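You operate a simulated robot arm through the tools that you are given. There is no shell and no other tool.

Carry out the task below with a simulated robot arm. There is one attempt and no reset: what you move stays moved.

Task
Take the black loop from the upper small drawer and press it onto the nameplate in the small press.
Fine: pull the drawer well out and shut it after; blue knob to LOOP; free the green knob after the loop stands lengthwise on the middle; lever down and up, green knob latched again. Leave the other loops. Where these are worked on the way, their far stop is far enough and under half their travel is too little: upper small drawer.

Only the result counts: the job must be done as asked and must still hold three seconds after the hand-in. Knocking over, shifting, dropping, spilling or breaking anything else fails it.

Robot
A 7-joint arm with a two-finger gripper, fixed in place. Base frame: the origin is at the foot of the arm, x ahead of it, y to its left, z up; the work surface is at about z = 0.8. Readings come in m, rad, newtons and seconds.
With the tool pointing down near the work surface it reaches from about 0.34 to 0.72 m from the base axis. Its first joint turns from -1.152 to 1.152 rad. Payload 2.45 kg.
The TCP is the grasp point between the finger pads, 0.026 m short of the fingertips. In the tool frame z runs along the fingers and y along their closing line. Largest opening 0.096 m; the body of the gripper starts 0.069 m behind the TCP.
Orientation is told as [roll, pitch, yaw] about the base's x, y, z axes, in that order, counted from this pose: with the fingers straight down and closing along the base's y, the tool's x points along the base's -x, its y along +y and its z along -z.

Tools
- The arm moves only by the tool apply_moves. Its argument "moves" is a list of rows, each a list of 7 numbers: the closure, from 0 (fully open) to 1 (shut), then the shift along the tool's x, y, z in m, then the turn, a rotation vector about the tool's x, y, z in rad. In form: [[grip, tx, ty, tz, wx, wy, wz], ...]. A call has 1 to 20 rows; each row is the pose to reach, as a shift and turn from the pose commanded when the call began, along the tool's axes at that moment. Each row takes 0.2 s and may step no farther than 0.05 m and 0.15 rad from the row before; otherwise, or with a gripper value out of range, the whole call is refused. A pose out of reach is approached as far as the arm can. The call stops where the force on the tool passes 90 N (or 10 N more than at its start, if that is more) or the arm is blocked; 0.2 s more then pass. The fingers move at their own pace and stop on an object; they squeeze with about 29 N. The grip force told is the motor's: it shows also when the fingers shut on nothing. Time passes only in rows, and 0.2 s behind the last, so rows that repeat a pose let the fingers close. The reply holds the time, the measured pose of the TCP, the force on the tool along the base axes, the opening and the grip force, in the units named above and with some noise, with the torque about the TCP (base axes, N m) and any sound that the robot's microphone picked up.
- Cameras (640 x 400 px; columns grow to the right, rows downward): "scene" is fixed at [0.1821, -0.4093, 1.4295]; the picture's right is [0.58, -0.81, 0.00], its down [-0.44, -0.31, -0.84] and it looks along [0.68, 0.49, -0.54] (base axes); focal length 214 px, centre (320, 200). "wrist" rides on the gripper at [0.082, 0.003, -0.098] in the tool frame; the picture's right is [-0.04, 1.00, 0.00], its down [-0.73, -0.03, -0.68] and it looks along [-0.68, -0.03, 0.73] (tool axes); focal length 256 px, centre (320, 200). There is no depth. A picture from a camera that has moved, and an enlarged one, comes with that camera's place and axes in the base frame and with its lens.
- capture(camera): a new picture of that camera. No time passes.
- close_up(camera, box): a new picture of the part [left, top, right, bottom] of that camera's present view, enlarged. No time passes.
- close_job(): hands the job in; it is judged then, once.

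Places have to be worked out from the pictures, the camera data and where the tool is seen. Open the gripper and draw the arm clear of the work before you hand the job in, unless the task says otherwise.

The tools are called after "Request:" by a JSON object that holds its "name" and its "arguments". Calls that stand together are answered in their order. apply_moves: Moves the arm, as the interface text tells. Its arguments: {"type":"object","properties":{"moves":{"type":"array"}},"required":["moves"]} The other tools are called the same way: capture (camera) takes a picture; close_up (camera, box) takes an enlarged picture of a part of a camera's view; close_job () hands the job in.

At the start:

```text
time: 0.0
ee_pos: [0.371, -0.2172, 1.3358]
tcp_rot: [0.0, -0.001, 0.0]
contact_force: [0.2, 0.0, 0.2]
wrist_torque: [-0.02, -0.01, 0.0]
width: 0.0961
grip_force: 0.1
```

scene: 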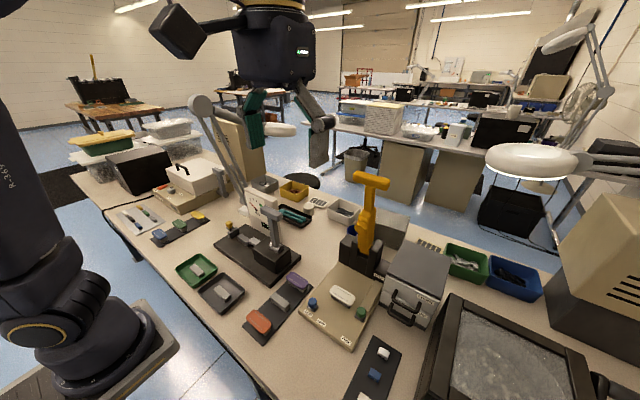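
wrist: 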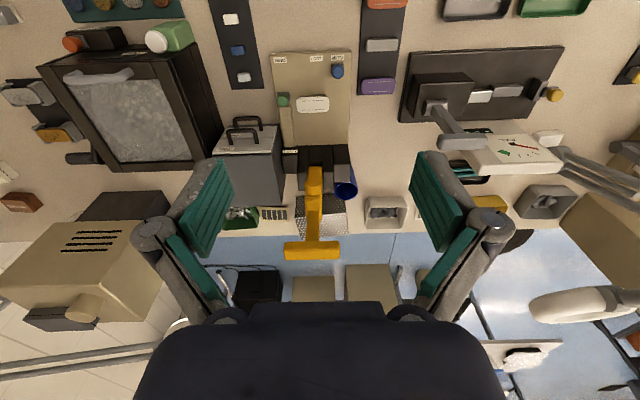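

I start by looking closer at the press, the drawers and the surroundings.

Request:
{"name": "close_up", "arguments": {"camera": "scene", "box": [280, 160, 480, 360]}}

Request:
{"name": "close_up", "arguments": {"camera": "scene", "box": [200, 160, 340, 290]}}

Request:
{"name": "close_up", "arguments": {"camera": "wrist", "box": [200, 40, 400, 240]}}

Request:
{"name": "close_up", "arguments": {"camera": "scene", "box": [80, 130, 240, 260]}}

```text
2.00 times, centred on (380, 260) of scene
camera zoom: at [0.1821, -0.4093, 1.4295], right [0.58, -0.81, 0.0], down [-0.44, -0.31, -0.84], along [0.68, 0.49, -0.54], focal length 429 px, centre (200, 80)
```

zoom: 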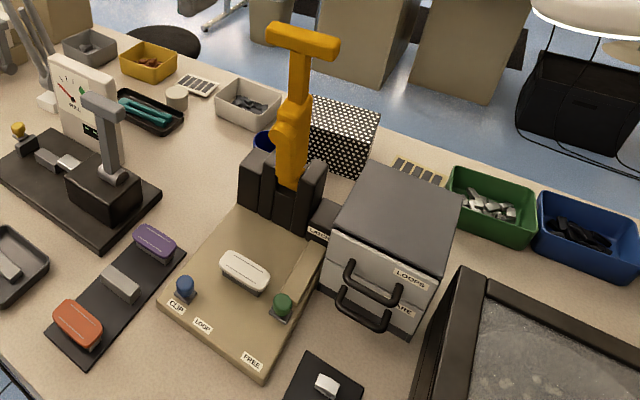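

```text
3.08 times, centred on (270, 225) of scene
camera zoom: at [0.1821, -0.4093, 1.4295], right [0.58, -0.81, 0.0], down [-0.44, -0.31, -0.84], along [0.68, 0.49, -0.54], focal length 660 px, centre (474, 123)
```

zoom: 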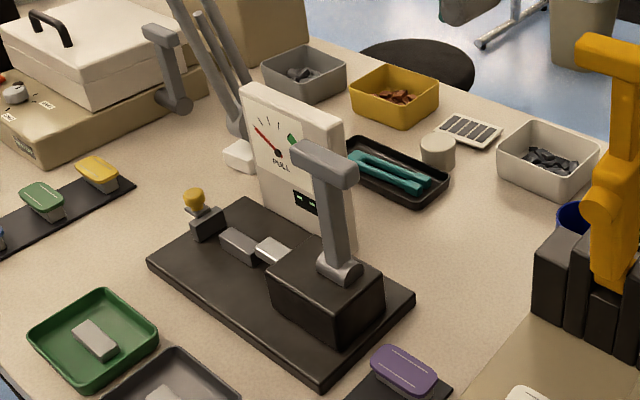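

```text
2.00 times, centred on (300, 140) of wrist
camera zoom: at [0.2905, -0.2136, 1.4355], right [0.04, 1.0, 0.0], down [0.73, -0.03, 0.68], along [0.68, -0.03, -0.73], focal length 512 px, centre (360, 320)
```

zoom: 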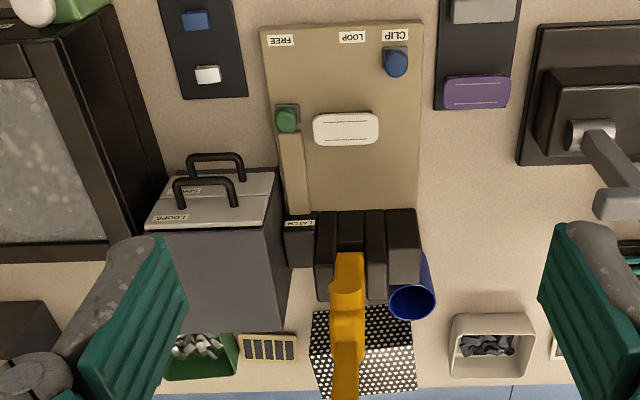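

```text
3.08 times, centred on (160, 195) of scene
camera zoom: at [0.1821, -0.4093, 1.4295], right [0.58, -0.81, 0.0], down [-0.44, -0.31, -0.84], along [0.68, 0.49, -0.54], focal length 660 px, centre (812, 215)
```

zoom: 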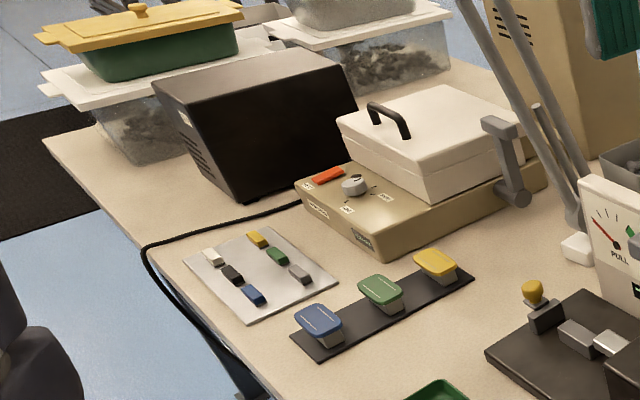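

The plate in the press works out at about (0.536, -0.24, 0.84), and the drawers face the arm, opening along -x. I take finer close-ups of the handles and knobs to triangulate them.

Request:
{"name": "close_up", "arguments": {"camera": "scene", "box": [370, 230, 460, 340]}}

Request:
{"name": "close_up", "arguments": {"camera": "scene", "box": [290, 250, 390, 360]}}

Request:
{"name": "close_up", "arguments": {"camera": "scene", "box": [330, 160, 430, 280]}}

Request:
{"name": "close_up", "arguments": {"camera": "wrist", "box": [205, 100, 295, 180]}}

Request:
{"name": "close_up", "arguments": {"camera": "wrist", "box": [260, 40, 370, 140]}}

Request:
{"name": "close_up", "arguments": {"camera": "wrist", "box": [260, 140, 370, 270]}}

```text
3.64 times, centred on (415, 285) of scene
camera zoom: at [0.1821, -0.4093, 1.4295], right [0.58, -0.81, 0.0], down [-0.44, -0.31, -0.84], along [0.68, 0.49, -0.54], focal length 780 px, centre (-26, -109)
```

zoom: 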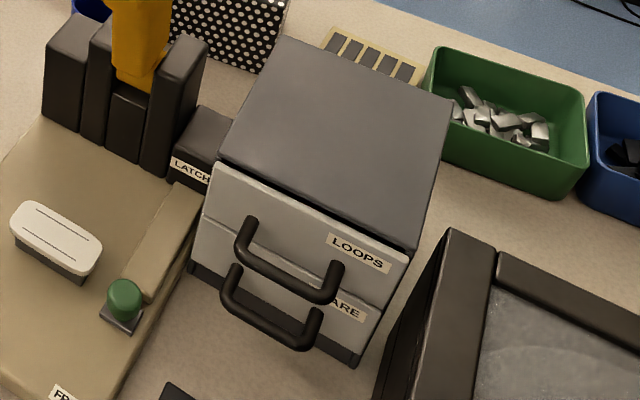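

```text
3.64 times, centred on (340, 305) of scene
camera zoom: at [0.1821, -0.4093, 1.4295], right [0.58, -0.81, 0.0], down [-0.44, -0.31, -0.84], along [0.68, 0.49, -0.54], focal length 780 px, centre (247, -182)
```

zoom: 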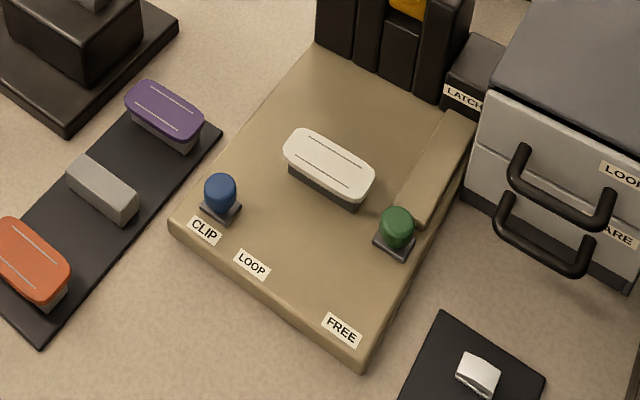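

```text
3.33 times, centred on (380, 220) of scene
camera zoom: at [0.1821, -0.4093, 1.4295], right [0.58, -0.81, 0.0], down [-0.44, -0.31, -0.84], along [0.68, 0.49, -0.54], focal length 715 px, centre (120, 133)
```

zoom: 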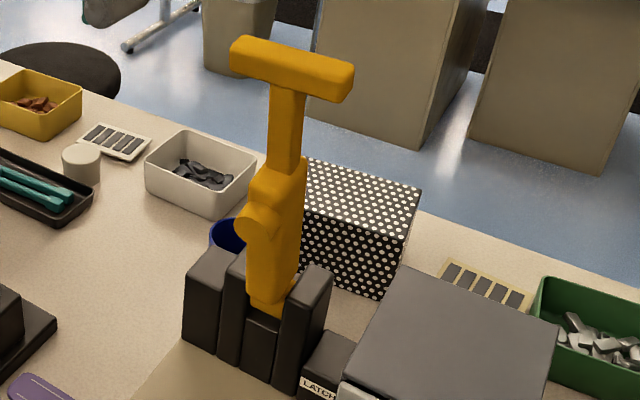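

```text
5.00 times, centred on (250, 140) of wrist
camera zoom: at [0.2905, -0.2136, 1.4355], right [0.04, 1.0, 0.0], down [0.73, -0.03, 0.68], along [0.68, -0.03, -0.73], focal length 1280 px, centre (670, 500)
```

zoom: 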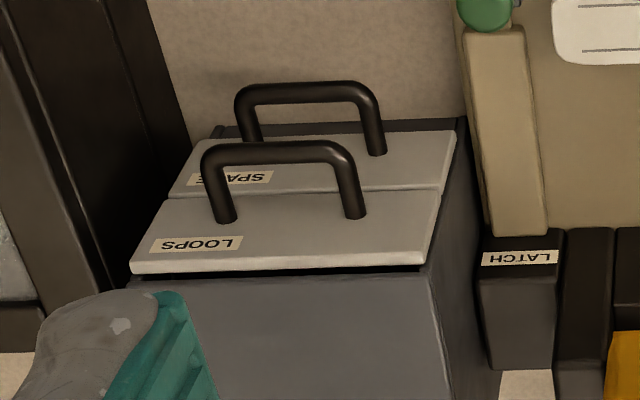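

```text
4.00 times, centred on (315, 90) of wrist
camera zoom: at [0.2905, -0.2136, 1.4355], right [0.04, 1.0, 0.0], down [0.73, -0.03, 0.68], along [0.68, -0.03, -0.73], focal length 1024 px, centre (340, 640)
```

zoom: 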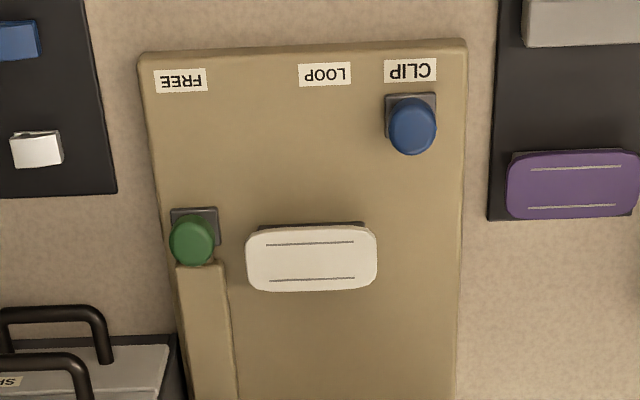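

```text
3.08 times, centred on (315, 205) of wrist
camera zoom: at [0.2905, -0.2136, 1.4355], right [0.04, 1.0, 0.0], down [0.73, -0.03, 0.68], along [0.68, -0.03, -0.73], focal length 788 px, centre (335, 185)
```

zoom: 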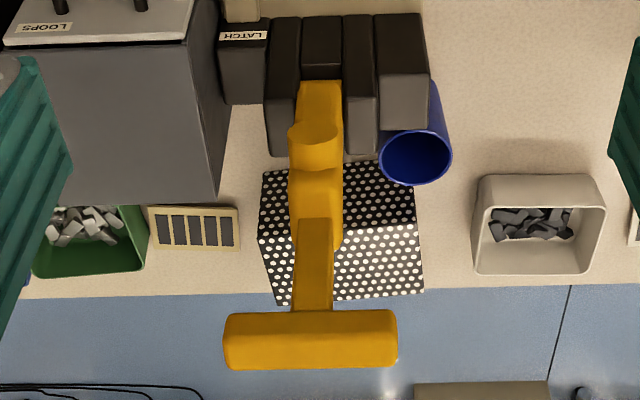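

By triangulation the upper handle's bar is near (0.562, -0.402, 0.908), the blue knob top near (0.468, -0.178, 0.84), and the lever's T-bar near (0.63, -0.242, 1.187). I lower the arm for a closer wrist view before touching anything.

Request:
{"name": "apply_moves", "arguments": {"moves": [[0, 0.0, -0.013, 0.045, 0, 0, 0], [0, 0.0, -0.026, 0.09, 0, 0, 0], [0, 0.0, -0.04, 0.135, 0, 0, 0], [0, 0.0, -0.053, 0.18, 0, 0, 0], [0, 0.0, -0.066, 0.225, 0, 0, 0], [0, 0.01, -0.083, 0.27, 0, 0, 0]]}}

Request:
{"name": "capture", "arguments": {"camera": "wrist"}}

Request:
{"name": "capture", "arguments": {"camera": "scene"}}

```text
time: 1.4
ee_pos: [0.3639, -0.3013, 1.0688]
tcp_rot: [-0.002, 0.0, 0.0]
contact_force: [-0.3, 0.5, 0.5]
wrist_torque: [0.02, -0.03, 0.04]
width: 0.0958
grip_force: 0.1
```

```text
taken
camera wrist: at [0.282, -0.2978, 1.1671], right [0.04, 1.0, 0.0], down [0.73, -0.03, 0.68], along [0.68, -0.03, -0.73], focal length 256 px, centre (320, 200)
```

wrist: 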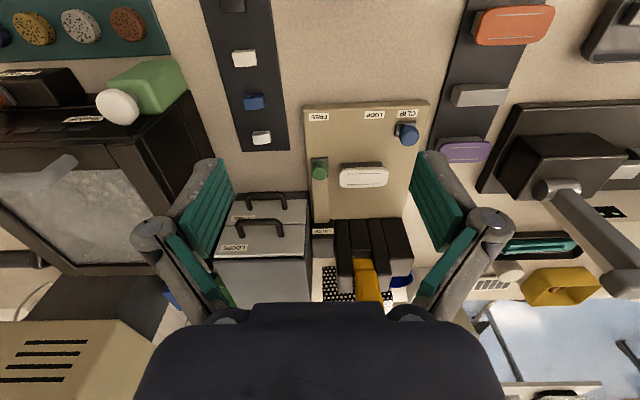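

```text
taken
```

scene: 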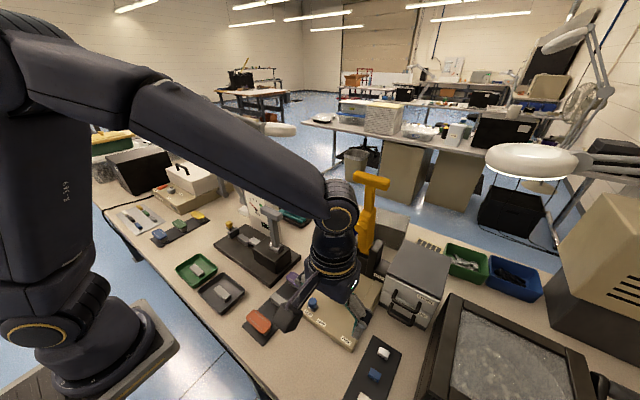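

The wrist view is now nearer, so I take close-ups of the handle and the knobs from here.

Request:
{"name": "close_up", "arguments": {"camera": "wrist", "box": [200, 170, 330, 270]}}

Request:
{"name": "close_up", "arguments": {"camera": "wrist", "box": [290, 90, 440, 200]}}

```text
4.00 times, centred on (265, 220) of wrist
camera zoom: at [0.282, -0.2978, 1.1671], right [0.04, 1.0, 0.0], down [0.73, -0.03, 0.68], along [0.68, -0.03, -0.73], focal length 1024 px, centre (540, 120)
```

zoom: 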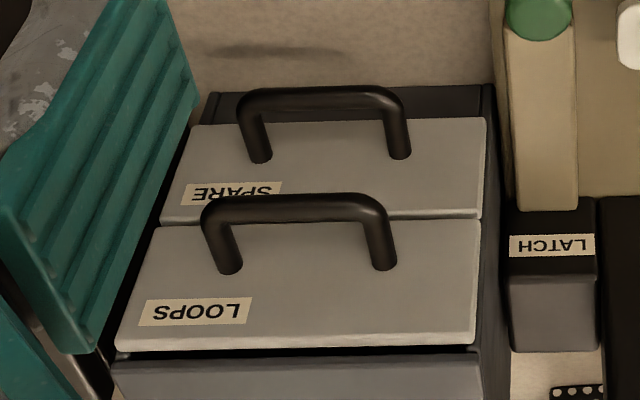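

```text
3.64 times, centred on (365, 145) of wrist
camera zoom: at [0.282, -0.2978, 1.1671], right [0.04, 1.0, 0.0], down [0.73, -0.03, 0.68], along [0.68, -0.03, -0.73], focal length 931 px, centre (156, 400)
```

zoom: 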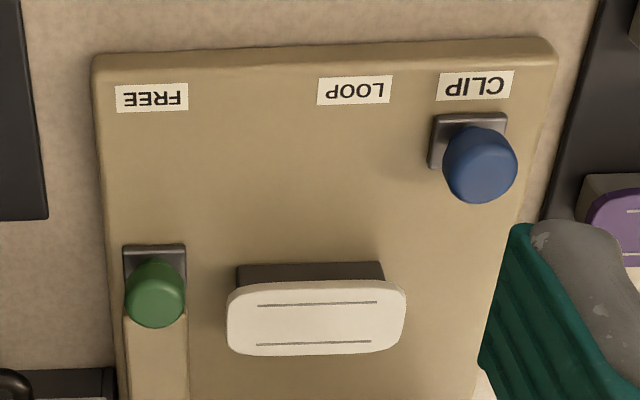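

From two wrist views the upper handle bar sits at about (0.558, -0.400, 0.912), standing about 39 mm off the drawer face, with the lower handle about 58 mm below it. I move above it, turn the gripper a quarter so it closes along x, and half close the fingers.

Request:
{"name": "apply_moves", "arguments": {"moves": [[0.69, -0.018, -0.009, 0.0, 0, 0, 0.1428], [0.69, -0.036, -0.018, 0.0, 0, 0, 0.2856], [0.69, -0.054, -0.027, 0.0, 0, 0, 0.4284], [0.69, -0.072, -0.036, 0.0, 0, 0, 0.5712], [0.69, -0.09, -0.045, 0.0, 0, 0, 0.714], [0.69, -0.108, -0.055, 0.0, 0, 0, 0.8568], [0.69, -0.126, -0.064, 0.01, 0, 0, 0.9996], [0.69, -0.144, -0.073, 0.015, 0, 0, 1.1424], [0.69, -0.162, -0.082, 0.02, 0, 0, 1.2852], [0.69, -0.18, -0.091, 0.028, 0, 0, 1.428], [0.69, -0.197, -0.1, 0.036, 0, 0, 1.5708]]}}

Request:
{"name": "capture", "arguments": {"camera": "wrist"}}

Request:
{"name": "capture", "arguments": {"camera": "scene"}}

```text
time: 3.8
ee_pos: [0.5607, -0.4006, 1.0299]
tcp_rot: [0.001, -0.001, -1.573]
contact_force: [0.0, -0.5, 0.7]
wrist_torque: [-0.03, 0.01, 0.03]
width: 0.0297
grip_force: 0.2
```

```text
taken
camera wrist: at [0.5642, -0.3188, 1.1301], right [1.0, -0.04, 0.0], down [-0.03, -0.73, 0.68], along [-0.03, -0.68, -0.73], focal length 256 px, centre (320, 200)
```

wrist: 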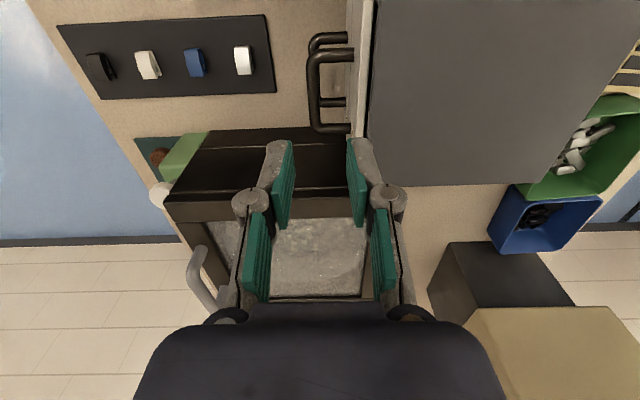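

```text
taken
```

scene: 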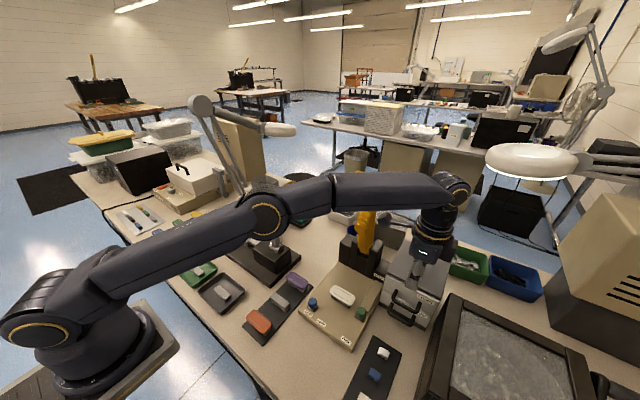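

The opening is 30 mm and the tool is over the bar (bar seen at x ≈ 0.556, y ≈ -0.40). I descend with the fingers straddling the bar, then close on it.

Request:
{"name": "apply_moves", "arguments": {"moves": [[0.69, 0, -0.003, 0.03, 0, 0, 0], [0.69, 0, -0.003, 0.06, 0, 0, 0], [0.69, 0, -0.003, 0.085, 0, 0, 0], [0.69, 0, -0.003, 0.1, 0, 0, 0], [0.69, 0, -0.003, 0.112, 0, 0, 0], [0.69, 0, -0.003, 0.112, 0, 0, 0]]}}

Request:
{"name": "capture", "arguments": {"camera": "scene"}}

Request:
{"name": "capture", "arguments": {"camera": "wrist"}}

```text
time: 5.2
ee_pos: [0.5558, -0.3997, 0.9186]
tcp_rot: [-0.002, -0.001, -1.569]
contact_force: [-6.3, -1.0, 2.7]
wrist_torque: [0.03, -0.21, -0.04]
width: 0.0253
grip_force: 0.1
```

```text
taken
```

scene: 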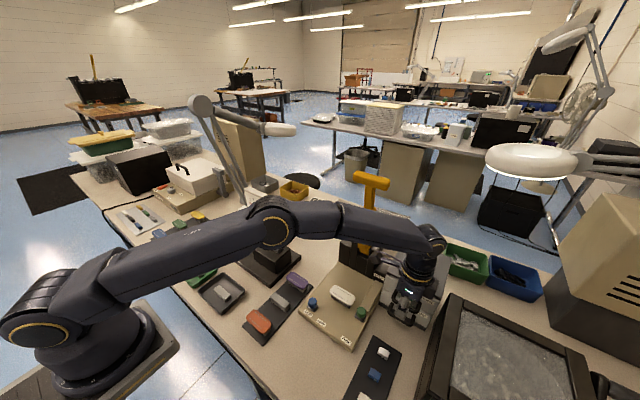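

```text
taken
camera wrist: at [0.5592, -0.3178, 1.0175], right [1.0, -0.04, 0.0], down [-0.03, -0.73, 0.68], along [-0.03, -0.68, -0.73], focal length 256 px, centre (320, 200)
```

wrist: 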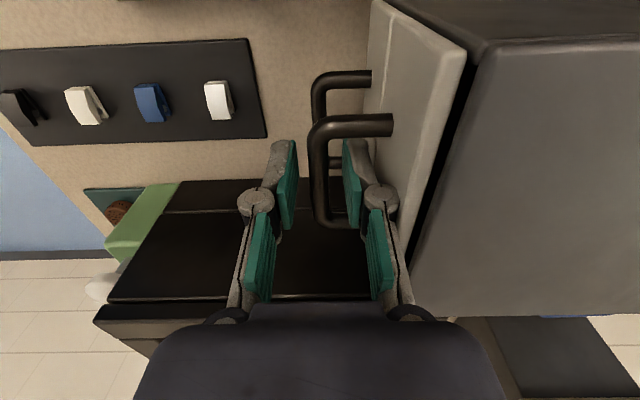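

The bar lies between the fingers, the far one just brushing the drawer front. I close on the bar.

Request:
{"name": "apply_moves", "arguments": {"moves": [[0.8, 0, 0, 0, 0, 0, 0], [1, 0, 0, 0, 0, 0, 0], [1, 0, 0, 0, 0, 0, 0], [1, 0, 0, 0, 0, 0, 0]]}}

Request:
{"name": "capture", "arguments": {"camera": "wrist"}}

```text
time: 6.2
ee_pos: [0.5555, -0.3979, 0.9184]
tcp_rot: [0.0, 0.001, -1.569]
contact_force: [-7.5, 6.5, -1.6]
wrist_torque: [0.12, 0.04, 0.92]
width: 0.0091
grip_force: 36.5
```

```text
taken
camera wrist: at [0.5593, -0.3172, 1.0174], right [1.0, -0.04, 0.0], down [-0.03, -0.73, 0.68], along [-0.03, -0.68, -0.74], focal length 256 px, centre (320, 200)
```

wrist: 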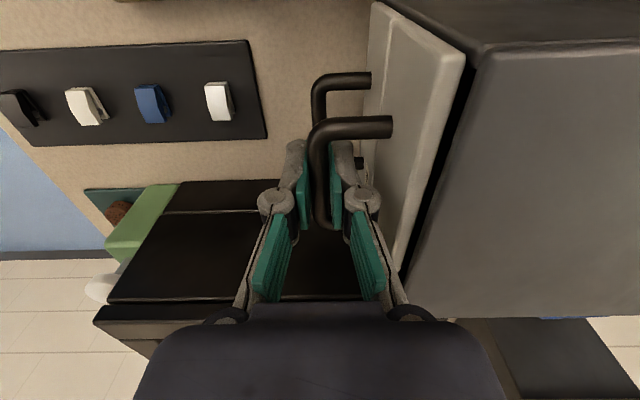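

The grip on the bar is firm at 9 mm. I pull along -x in small steps.

Request:
{"name": "apply_moves", "arguments": {"moves": [[1, 0, -0.01, 0, 0, 0, 0], [1, 0, -0.02, 0, 0, 0, 0], [1, 0, -0.03, 0, 0, 0, 0], [1, 0, -0.04, 0, 0, 0, 0], [1, 0, -0.05, 0, 0, 0, 0], [1, 0, -0.06, 0, 0, 0, 0]]}}

Request:
{"name": "capture", "arguments": {"camera": "scene"}}

```text
time: 7.6
ee_pos: [0.4947, -0.3982, 0.9189]
tcp_rot: [0.0, 0.002, -1.571]
contact_force: [-0.3, 7.7, -13.8]
wrist_torque: [-0.03, 0.02, 0.9]
width: 0.0092
grip_force: 36.3
```

```text
taken
```

scene: 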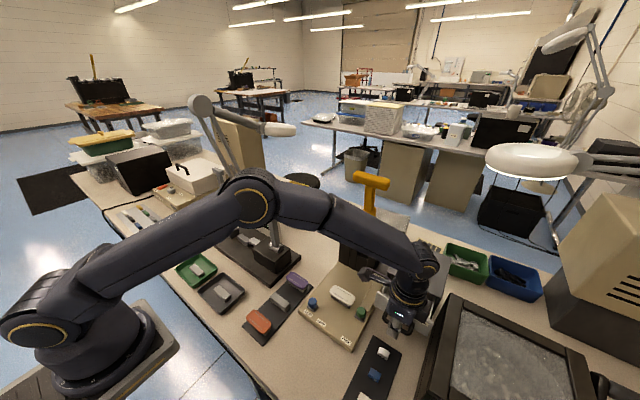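

The drawer follows with little resistance. I keep pulling until it meets its stop.

Request:
{"name": "apply_moves", "arguments": {"moves": [[1, 0, -0.01, 0, 0, 0, 0], [1, 0, -0.02, 0, 0, 0, 0], [1, 0, -0.03, 0, 0, 0, 0], [1, 0, -0.04, 0, 0, 0, 0], [1, 0, -0.05, 0, 0, 0, 0]]}}

Request:
{"name": "capture", "arguments": {"camera": "wrist"}}

Request:
{"name": "capture", "arguments": {"camera": "scene"}}

```text
time: 8.8
ee_pos: [0.445, -0.3983, 0.9195]
tcp_rot: [0.001, 0.001, -1.571]
contact_force: [-0.3, 9.1, -15.4]
wrist_torque: [0.16, 0.06, 0.87]
width: 0.0089
grip_force: 36.8
```

```text
taken
camera wrist: at [0.4483, -0.3171, 1.0176], right [1.0, -0.04, 0.0], down [-0.03, -0.73, 0.68], along [-0.03, -0.68, -0.73], focal length 256 px, centre (320, 200)
```

wrist: 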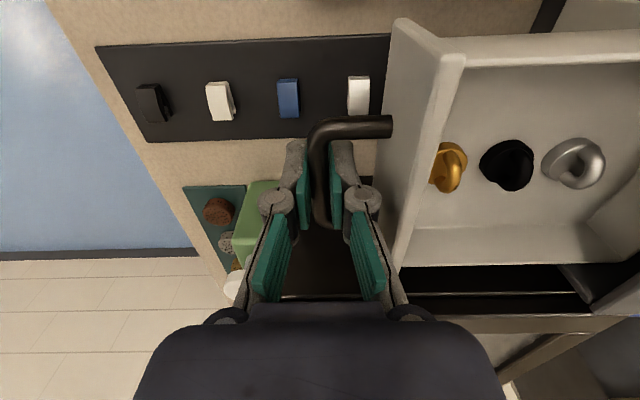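

```text
taken
```

scene: 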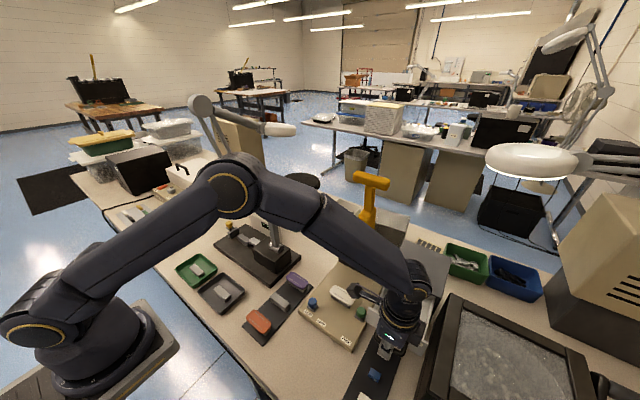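

The drawer holds a gold, a black and a silver loop in a row, the black one in the middle. I pull on toward the far stop.

Request:
{"name": "apply_moves", "arguments": {"moves": [[1, 0, -0.01, 0, 0, 0, 0], [1, 0, -0.02, 0, 0, 0, 0], [1, 0, -0.03, 0, 0, 0, 0], [1, 0, -0.04, 0, 0, 0, 0]]}}

Request:
{"name": "capture", "arguments": {"camera": "wrist"}}

Request:
{"name": "capture", "arguments": {"camera": "scene"}}

```text
time: 9.8
ee_pos: [0.4295, -0.3985, 0.9186]
tcp_rot: [0.042, -0.021, -1.557]
contact_force: [25.6, -10.0, -18.7]
wrist_torque: [-0.95, -0.21, 0.32]
width: 0.0086
grip_force: 36.8
stopped in row 4: the force on the tool passed its limit at 94 N (the readings are from after the stop); the commanded pose is now the measured one
```

```text
taken
camera wrist: at [0.4283, -0.314, 1.0177], right [1.0, -0.02, 0.04], down [-0.05, -0.72, 0.69], along [0.01, -0.69, -0.72], focal length 256 px, centre (320, 200)
```

wrist: 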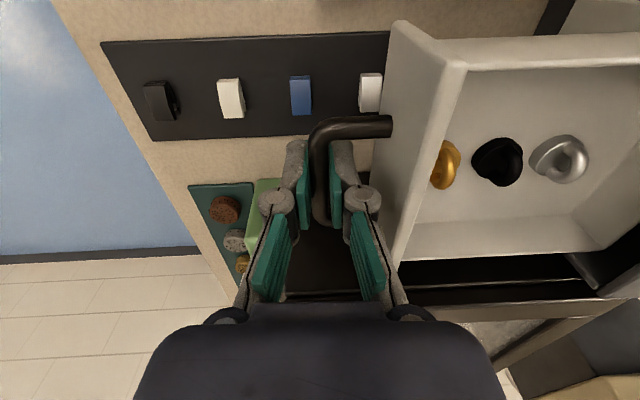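

```text
taken
```

scene: 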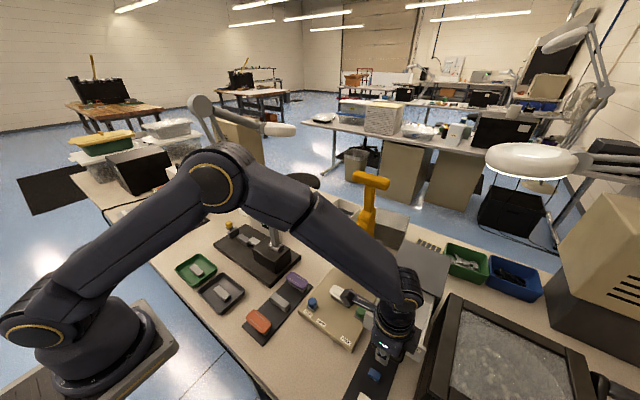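

The stop is reached with the bar at about x = 0.43, so the drawer has travelled about 0.126 m. I open the fingers slightly, straighten the tool and rise clear.

Request:
{"name": "apply_moves", "arguments": {"moves": [[0.9, 0, 0.0, 0, 0, 0, 0], [0.75, 0, 0.0, 0, 0, 0, 0], [0.73, 0, 0.0, 0, 0.021, -0.042, 0.014], [0.73, 0, 0.0, 0, 0.021, -0.042, 0.014], [0.73, 0, 0.0, -0.02, 0.021, -0.042, 0.014], [0.73, 0, 0.0, -0.05, 0.021, -0.042, 0.014], [0.73, 0, 0.0, -0.1, 0.021, -0.042, 0.014], [0.73, 0, 0.0, -0.14, 0.021, -0.042, 0.014]]}}

Request:
{"name": "capture", "arguments": {"camera": "wrist"}}

Request:
{"name": "capture", "arguments": {"camera": "scene"}}

```text
time: 11.6
ee_pos: [0.4195, -0.3926, 1.061]
tcp_rot: [0.014, -0.057, -1.575]
contact_force: [0.9, 0.6, -0.1]
wrist_torque: [0.0, -0.02, -0.04]
width: 0.026
grip_force: 0.0
```

```text
taken
camera wrist: at [0.4224, -0.3052, 1.1553], right [1.0, -0.04, 0.02], down [-0.04, -0.69, 0.72], along [-0.02, -0.72, -0.69], focal length 256 px, centre (320, 200)
```

wrist: 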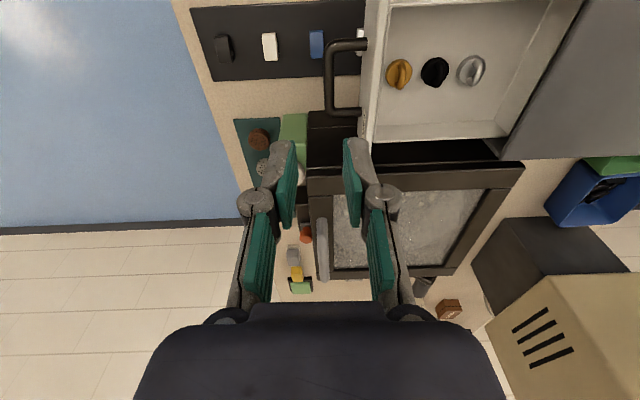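

```text
taken
```

scene: 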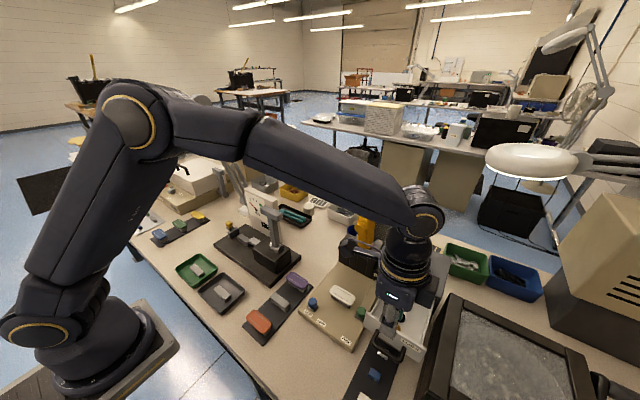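

The tool has a small residual tilt, which I'll undo on the next move. First I look closely at the loops from here.

Request:
{"name": "close_up", "arguments": {"camera": "wrist", "box": [350, 0, 600, 150]}}

Request:
{"name": "apply_moves", "arguments": {"moves": [[0.4, 0, 0, -0.02, 0.014, 0.057, -0.003], [0.2, 0, 0.02, -0.04, 0.014, 0.057, -0.003], [0.2, 0, 0.06, -0.06, 0.014, 0.057, -0.003], [0.2, 0, 0.1, -0.06, 0.014, 0.057, -0.003], [0.2, 0.0, 0.1, -0.06, 0.014, 0.057, -0.003]]}}

Request:
{"name": "capture", "arguments": {"camera": "wrist"}}

```text
2.56 times, centred on (475, 75) of wrist
camera zoom: at [0.4224, -0.3052, 1.1553], right [1.0, -0.04, 0.02], down [-0.04, -0.69, 0.72], along [-0.02, -0.72, -0.69], focal length 655 px, centre (-77, 520)
```

zoom: 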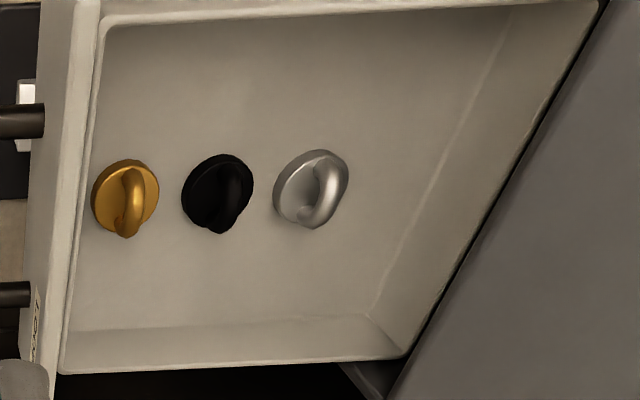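

```text
time: 12.8
ee_pos: [0.5198, -0.3912, 1.122]
tcp_rot: [0.001, 0.001, -1.572]
contact_force: [-1.2, -0.6, 0.0]
wrist_torque: [0.04, 0.0, 0.01]
width: 0.0768
grip_force: 0.1
```

```text
taken
camera wrist: at [0.524, -0.31, 1.2215], right [1.0, -0.04, 0.0], down [-0.03, -0.73, 0.68], along [-0.03, -0.68, -0.73], focal length 256 px, centre (320, 200)
```

wrist: 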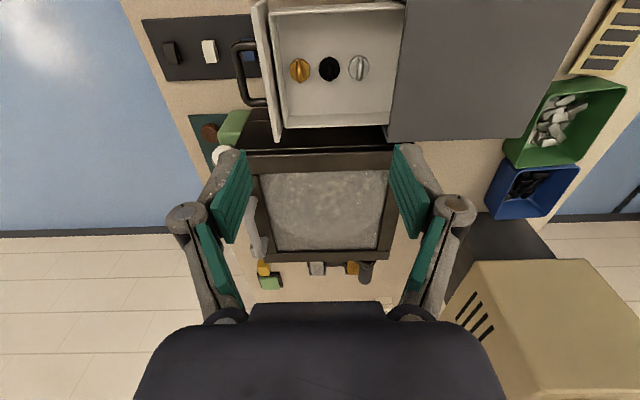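

The loops are discs with a half-ring standing on them, with the black one near (0.530, -0.399, 0.906). I check its orientation from this view.

Request:
{"name": "close_up", "arguments": {"camera": "wrist", "box": [280, 40, 380, 100]}}

Request:
{"name": "close_up", "arguments": {"camera": "scene", "box": [360, 260, 460, 360]}}

```text
6.40 times, centred on (330, 70) of wrist
camera zoom: at [0.524, -0.31, 1.2215], right [1.0, -0.04, 0.0], down [-0.03, -0.73, 0.68], along [-0.03, -0.68, -0.73], focal length 1638 px, centre (256, 1032)
```

zoom: 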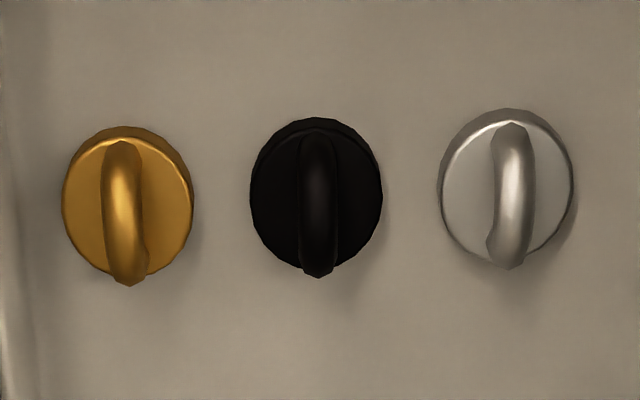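

```text
4.00 times, centred on (410, 310) of scene
camera zoom: at [0.1821, -0.4093, 1.4295], right [0.58, -0.81, 0.0], down [-0.44, -0.31, -0.84], along [0.68, 0.49, -0.54], focal length 858 px, centre (-40, -240)
```

zoom: 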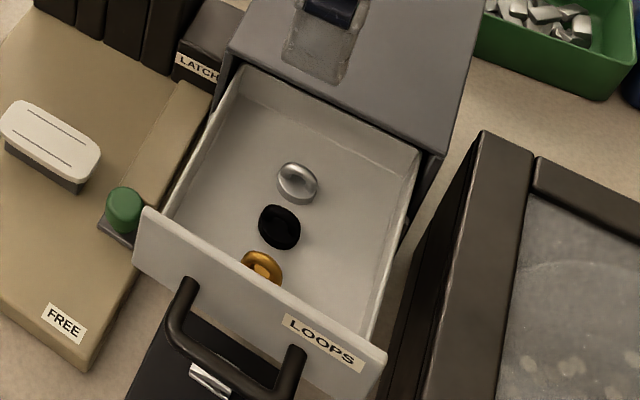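

The black half-ring stands in line with y, about 7 mm thick, its neighbours 34 mm away on either side. I go above it at (0.530, -0.400) with the fingers 20 mm open along x and stop short of it to check.

Request:
{"name": "apply_moves", "arguments": {"moves": [[0.79, -0.004, 0.005, 0.04, 0, 0, 0], [0.79, -0.0088, 0.0105, 0.08, 0, 0, 0], [0.79, -0.0088, 0.0105, 0.115, 0, 0, 0], [0.79, -0.0088, 0.0105, 0.14, 0, 0, 0], [0.79, -0.0088, 0.0105, 0.162, 0, 0, 0], [0.79, -0.0088, 0.0105, 0.162, 0, 0, 0]]}}

Request:
{"name": "capture", "arguments": {"camera": "wrist"}}

Request:
{"name": "close_up", "arguments": {"camera": "wrist", "box": [240, 60, 400, 220]}}

Request:
{"name": "close_up", "arguments": {"camera": "scene", "box": [360, 260, 460, 360]}}

```text
time: 14.2
ee_pos: [0.5289, -0.4009, 0.9624]
tcp_rot: [0.003, 0.0, -1.572]
contact_force: [-0.8, -0.5, -0.5]
wrist_torque: [0.05, -0.02, 0.0]
width: 0.0202
grip_force: 0.0
```

```text
taken
camera wrist: at [0.5334, -0.3185, 1.061], right [1.0, -0.04, 0.0], down [-0.03, -0.73, 0.68], along [-0.03, -0.68, -0.73], focal length 256 px, centre (320, 200)
```

wrist: 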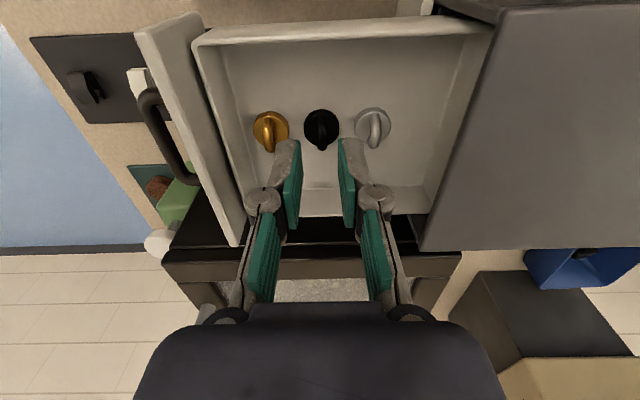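

```text
2.50 times, centred on (320, 140) of wrist
camera zoom: at [0.5334, -0.3185, 1.061], right [1.0, -0.04, 0.0], down [-0.03, -0.73, 0.68], along [-0.03, -0.68, -0.73], focal length 640 px, centre (320, 350)
```

zoom: 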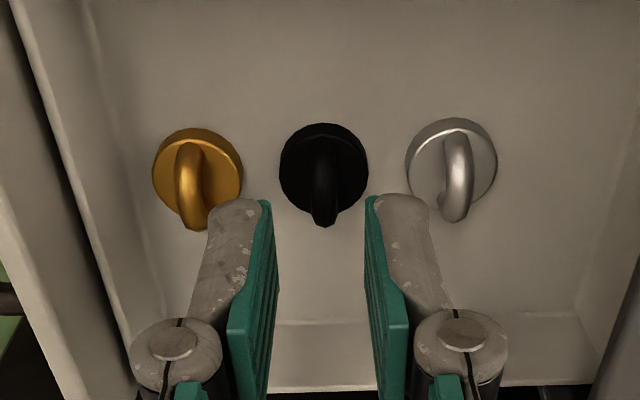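

```text
4.00 times, centred on (410, 310) of scene
camera zoom: at [0.1821, -0.4093, 1.4295], right [0.58, -0.81, 0.0], down [-0.44, -0.31, -0.84], along [0.68, 0.49, -0.54], focal length 858 px, centre (-40, -240)
```

zoom: 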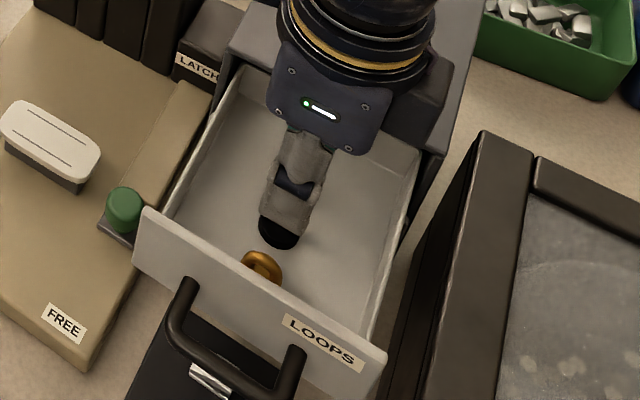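

The loop is centred between the fingers, and the disc's top triangulates to z ≈ 0.902. I lower in small steps toward a fingertip height of about 0.908.

Request:
{"name": "apply_moves", "arguments": {"moves": [[0.79, 0, 0.001, 0.01, 0, 0, 0], [0.79, 0, 0.001, 0.02, 0, 0, 0], [0.79, 0, 0.001, 0.028, 0, 0, 0], [0.79, 0, 0.001, 0.028, 0, 0, 0]]}}

Request:
{"name": "close_up", "arguments": {"camera": "wrist", "box": [240, 60, 400, 220]}}

Request:
{"name": "close_up", "arguments": {"camera": "scene", "box": [360, 260, 460, 360]}}

```text
time: 15.2
ee_pos: [0.5306, -0.4001, 0.9332]
tcp_rot: [0.002, 0.0, -1.571]
contact_force: [1.2, -0.1, 0.6]
wrist_torque: [0.01, -0.01, -0.01]
width: 0.0204
grip_force: 0.0
```

```text
2.50 times, centred on (320, 140) of wrist
camera zoom: at [0.5345, -0.3186, 1.0324], right [1.0, -0.04, 0.0], down [-0.03, -0.73, 0.68], along [-0.03, -0.68, -0.73], focal length 640 px, centre (320, 350)
```

zoom: 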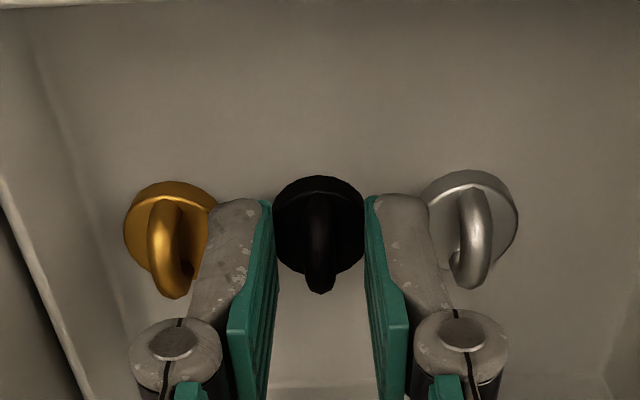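

```text
4.00 times, centred on (410, 310) of scene
camera zoom: at [0.1821, -0.4093, 1.4295], right [0.58, -0.81, 0.0], down [-0.44, -0.31, -0.84], along [0.68, 0.49, -0.54], focal length 858 px, centre (-40, -240)
```

zoom: 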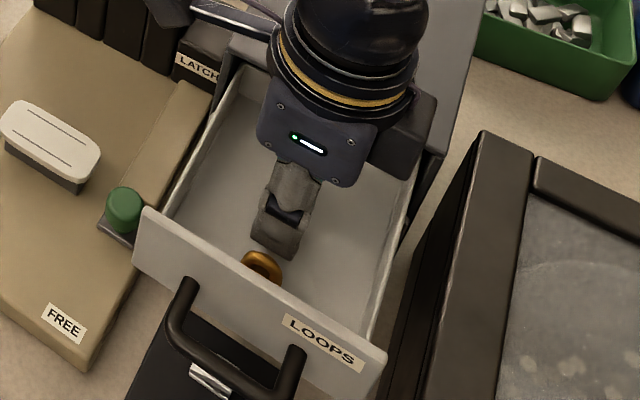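

The tips (z ≈ 0.907) flank the half-ring just above the disc and nothing is touched. I close on it.

Request:
{"name": "apply_moves", "arguments": {"moves": [[0.85, 0, 0, 0.001, 0, 0, 0], [1, 0, 0, 0.001, 0, 0, 0], [1, 0, 0, 0.001, 0, 0, 0], [1, 0, 0, 0.001, 0, 0, 0]]}}

Request:
{"name": "close_up", "arguments": {"camera": "wrist", "box": [240, 60, 400, 220]}}

```text
time: 16.2
ee_pos: [0.5313, -0.3996, 0.933]
tcp_rot: [0.002, 0.0, -1.573]
contact_force: [-0.7, 0.3, -0.4]
wrist_torque: [-0.03, 0.04, 0.01]
width: 0.0061
grip_force: 28.9
```

```text
2.50 times, centred on (320, 140) of wrist
camera zoom: at [0.5351, -0.3185, 1.0313], right [1.0, -0.04, 0.0], down [-0.03, -0.73, 0.68], along [-0.03, -0.68, -0.73], focal length 640 px, centre (320, 350)
```

zoom: 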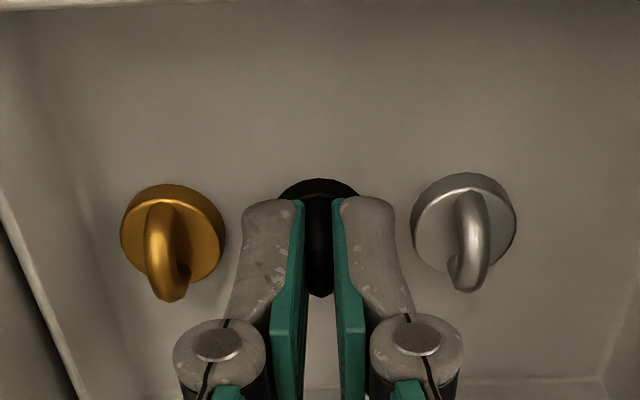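

The black loop is held (6 mm). I lift it straight out of the drawer and then check the drawer and the loop.

Request:
{"name": "apply_moves", "arguments": {"moves": [[1, 0, 0, -0.005, 0, 0, 0], [1, 0, 0, -0.015, 0, 0, 0], [1, 0, 0, -0.04, 0, 0, 0], [1, 0, 0, -0.08, 0, 0, 0], [1, 0, 0, -0.12, 0, 0, 0]]}}

Request:
{"name": "capture", "arguments": {"camera": "wrist"}}

Request:
{"name": "capture", "arguments": {"camera": "scene"}}

```text
time: 17.4
ee_pos: [0.5286, -0.3993, 1.0503]
tcp_rot: [-0.001, 0.0, -1.571]
contact_force: [-0.6, 0.4, 1.0]
wrist_torque: [-0.01, 0.01, 0.0]
width: 0.0059
grip_force: 29.2
```

```text
taken
camera wrist: at [0.5322, -0.318, 1.1489], right [1.0, -0.04, 0.0], down [-0.03, -0.73, 0.68], along [-0.03, -0.68, -0.73], focal length 256 px, centre (320, 200)
```

wrist: 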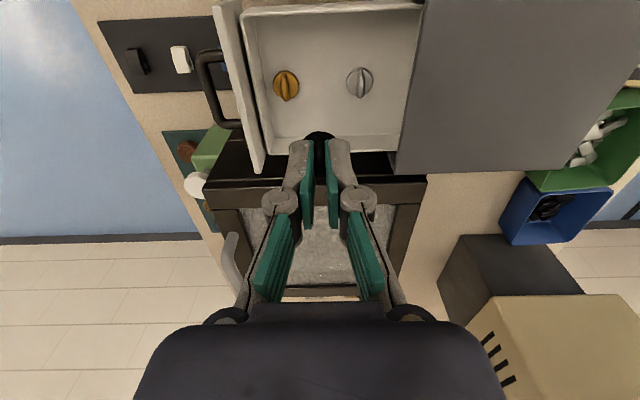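

```text
taken
```

scene: 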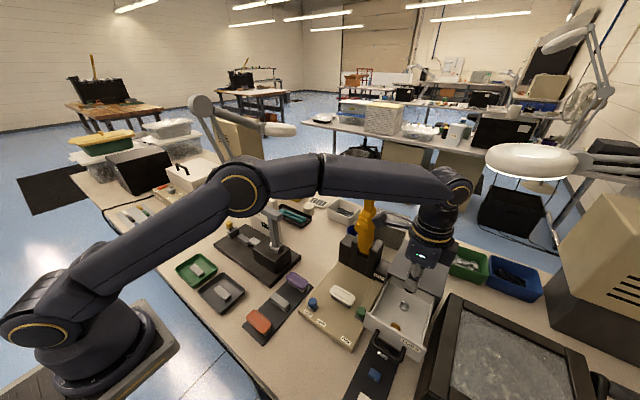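

The loop came out cleanly and the other two stayed put. Before placing it I want a side view of the lever, so I back off in -x and swing toward +y at safe height.

Request:
{"name": "apply_moves", "arguments": {"moves": [[1, 0, -0.04, -0.02, 0, 0, 0], [1, 0, -0.08, -0.04, 0, 0, 0], [1, 0.03, -0.11, -0.06, 0, 0, 0], [1, 0.07, -0.12, -0.08, 0, 0, 0], [1, 0.11, -0.12, -0.09, 0, 0, 0], [1, 0.15, -0.12, -0.1, 0, 0, 0], [1, 0.2, -0.12, -0.1, 0, 0, 0], [1, 0.25, -0.12, -0.1, 0, 0, 0], [1, 0.3, -0.12, -0.1, 0, 0, 0], [1, 0.32, -0.12, -0.1, 0, 0, 0]]}}

Request:
{"name": "capture", "arguments": {"camera": "wrist"}}

Request:
{"name": "capture", "arguments": {"camera": "scene"}}

```text
time: 19.6
ee_pos: [0.4123, -0.0811, 1.1528]
tcp_rot: [0.002, 0.0, -1.573]
contact_force: [0.1, 0.8, 0.0]
wrist_torque: [0.0, 0.02, -0.01]
width: 0.006
grip_force: 29.1
```

```text
taken
camera wrist: at [0.4164, 0.0, 1.2513], right [1.0, -0.04, 0.0], down [-0.03, -0.73, 0.68], along [-0.03, -0.68, -0.73], focal length 256 px, centre (320, 200)
```

wrist: 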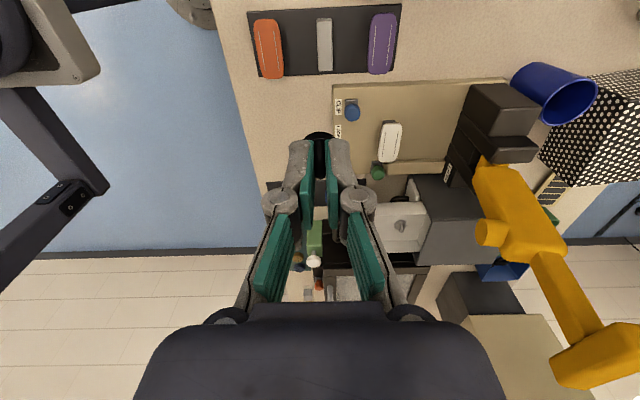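

```text
taken
```

scene: 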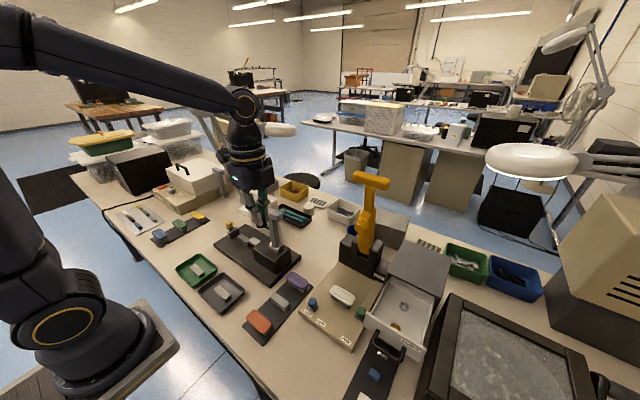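

The lever's front boss ends at about x = 0.59 at z ≈ 1.06, so a straight-down placement at x ≈ 0.531 leaves the hand roughly 1 cm clear. I refine the plate's centre and the loop's tilt in the grip with close-ups.

Request:
{"name": "close_up", "arguments": {"camera": "wrist", "box": [330, 70, 510, 200]}}

Request:
{"name": "close_up", "arguments": {"camera": "wrist", "box": [270, 110, 370, 210]}}

Request:
{"name": "close_up", "arguments": {"camera": "scene", "box": [290, 230, 400, 360]}}

Request:
{"name": "close_up", "arguments": {"camera": "scene", "box": [220, 90, 300, 240]}}

```text
3.08 times, centred on (420, 135) of wrist
camera zoom: at [0.4164, 0.0, 1.2513], right [1.0, -0.04, 0.0], down [-0.03, -0.73, 0.68], along [-0.03, -0.68, -0.73], focal length 788 px, centre (12, 400)
```

zoom: 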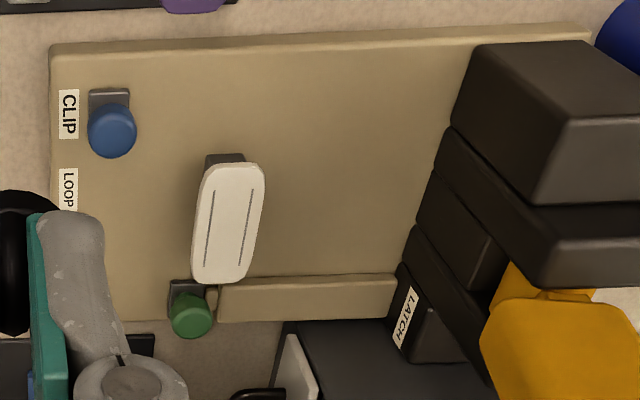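

```text
4.00 times, centred on (320, 160) of wrist
camera zoom: at [0.4164, 0.0, 1.2513], right [1.0, -0.04, 0.0], down [-0.03, -0.73, 0.68], along [-0.03, -0.68, -0.73], focal length 1024 px, centre (320, 360)
```

zoom: 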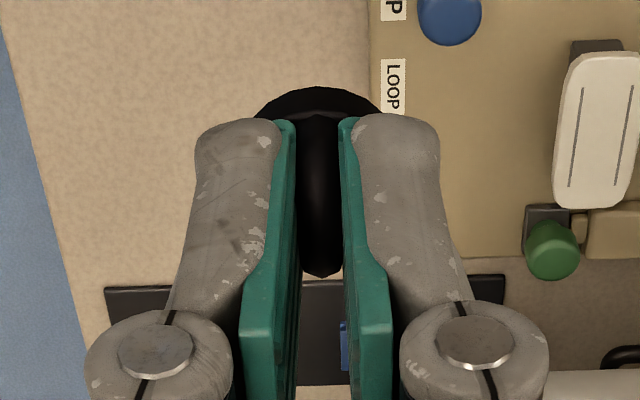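

```text
3.08 times, centred on (345, 295) of scene
camera zoom: at [0.1821, -0.4093, 1.4295], right [0.58, -0.81, 0.0], down [-0.44, -0.31, -0.84], along [0.68, 0.49, -0.54], focal length 660 px, centre (243, -92)
```

zoom: 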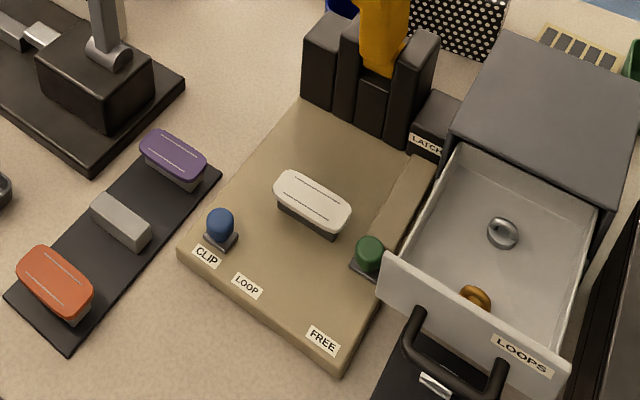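

```text
2.67 times, centred on (260, 165) of scene
camera zoom: at [0.1821, -0.4093, 1.4295], right [0.58, -0.81, 0.0], down [-0.44, -0.31, -0.84], along [0.68, 0.49, -0.54], focal length 572 px, centre (480, 293)
```

zoom: 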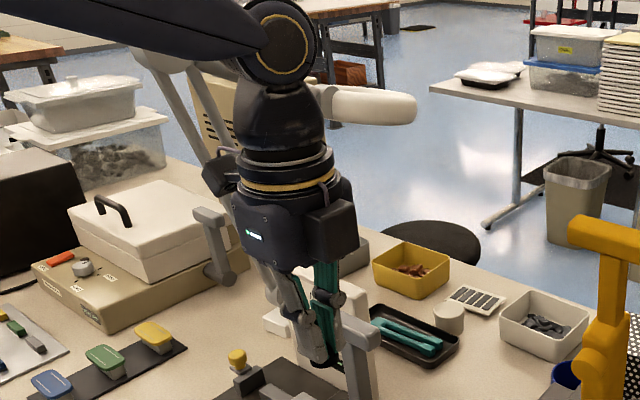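

The plate's centre comes out at about (0.531, -0.2395, 0.851), aligned with y. I bring the loop over the front of the press base at z ≈ 0.96 first, keeping away from the lever.

Request:
{"name": "apply_moves", "arguments": {"moves": [[1, -0.035, 0.015, 0.02, 0, 0, 0], [1, -0.07, 0.03, 0.05, 0, 0, 0], [1, -0.105, 0.045, 0.08, 0, 0, 0], [1, -0.135, 0.055, 0.11, 0, 0, 0], [1, -0.1585, 0.06, 0.145, 0, 0, 0], [1, -0.1585, 0.062, 0.18, 0, 0, 0], [1, -0.1585, 0.062, 0.195, 0, 0, 0], [1, -0.1585, 0.062, 0.195, 0, 0, 0]]}}

Request:
{"name": "capture", "arguments": {"camera": "wrist"}}

Request:
{"name": "close_up", "arguments": {"camera": "scene", "box": [270, 150, 450, 350]}}

```text
time: 21.4
ee_pos: [0.4745, -0.2418, 0.9549]
tcp_rot: [0.002, 0.001, -1.572]
contact_force: [-0.2, 0.0, 0.4]
wrist_torque: [0.03, 0.02, -0.01]
width: 0.006
grip_force: 28.9
```

```text
taken
camera wrist: at [0.4782, -0.1597, 1.0541], right [1.0, -0.04, 0.0], down [-0.03, -0.73, 0.68], along [-0.03, -0.68, -0.73], focal length 256 px, centre (320, 200)
```

wrist: 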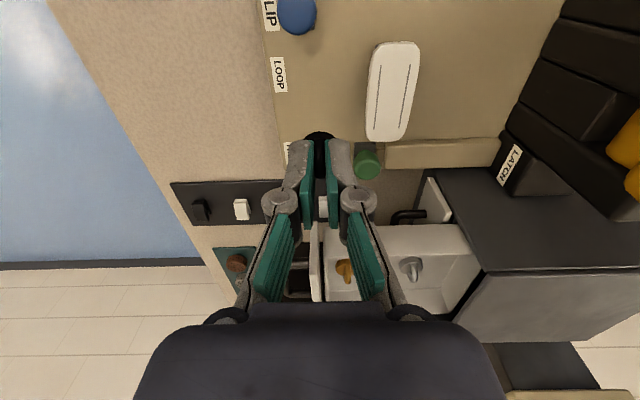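

```text
2.00 times, centred on (360, 250) of scene
camera zoom: at [0.1821, -0.4093, 1.4295], right [0.58, -0.81, 0.0], down [-0.44, -0.31, -0.84], along [0.68, 0.49, -0.54], focal length 429 px, centre (240, 100)
```

zoom: 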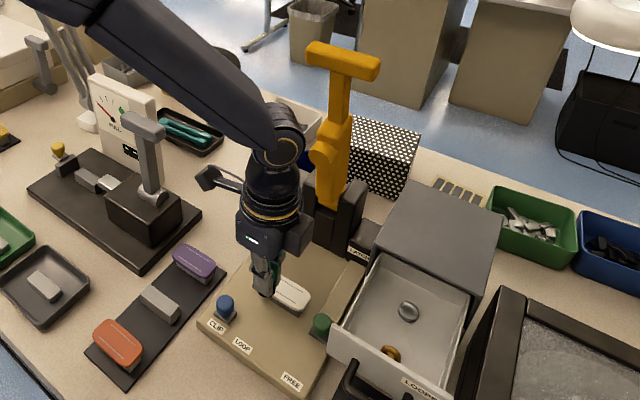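

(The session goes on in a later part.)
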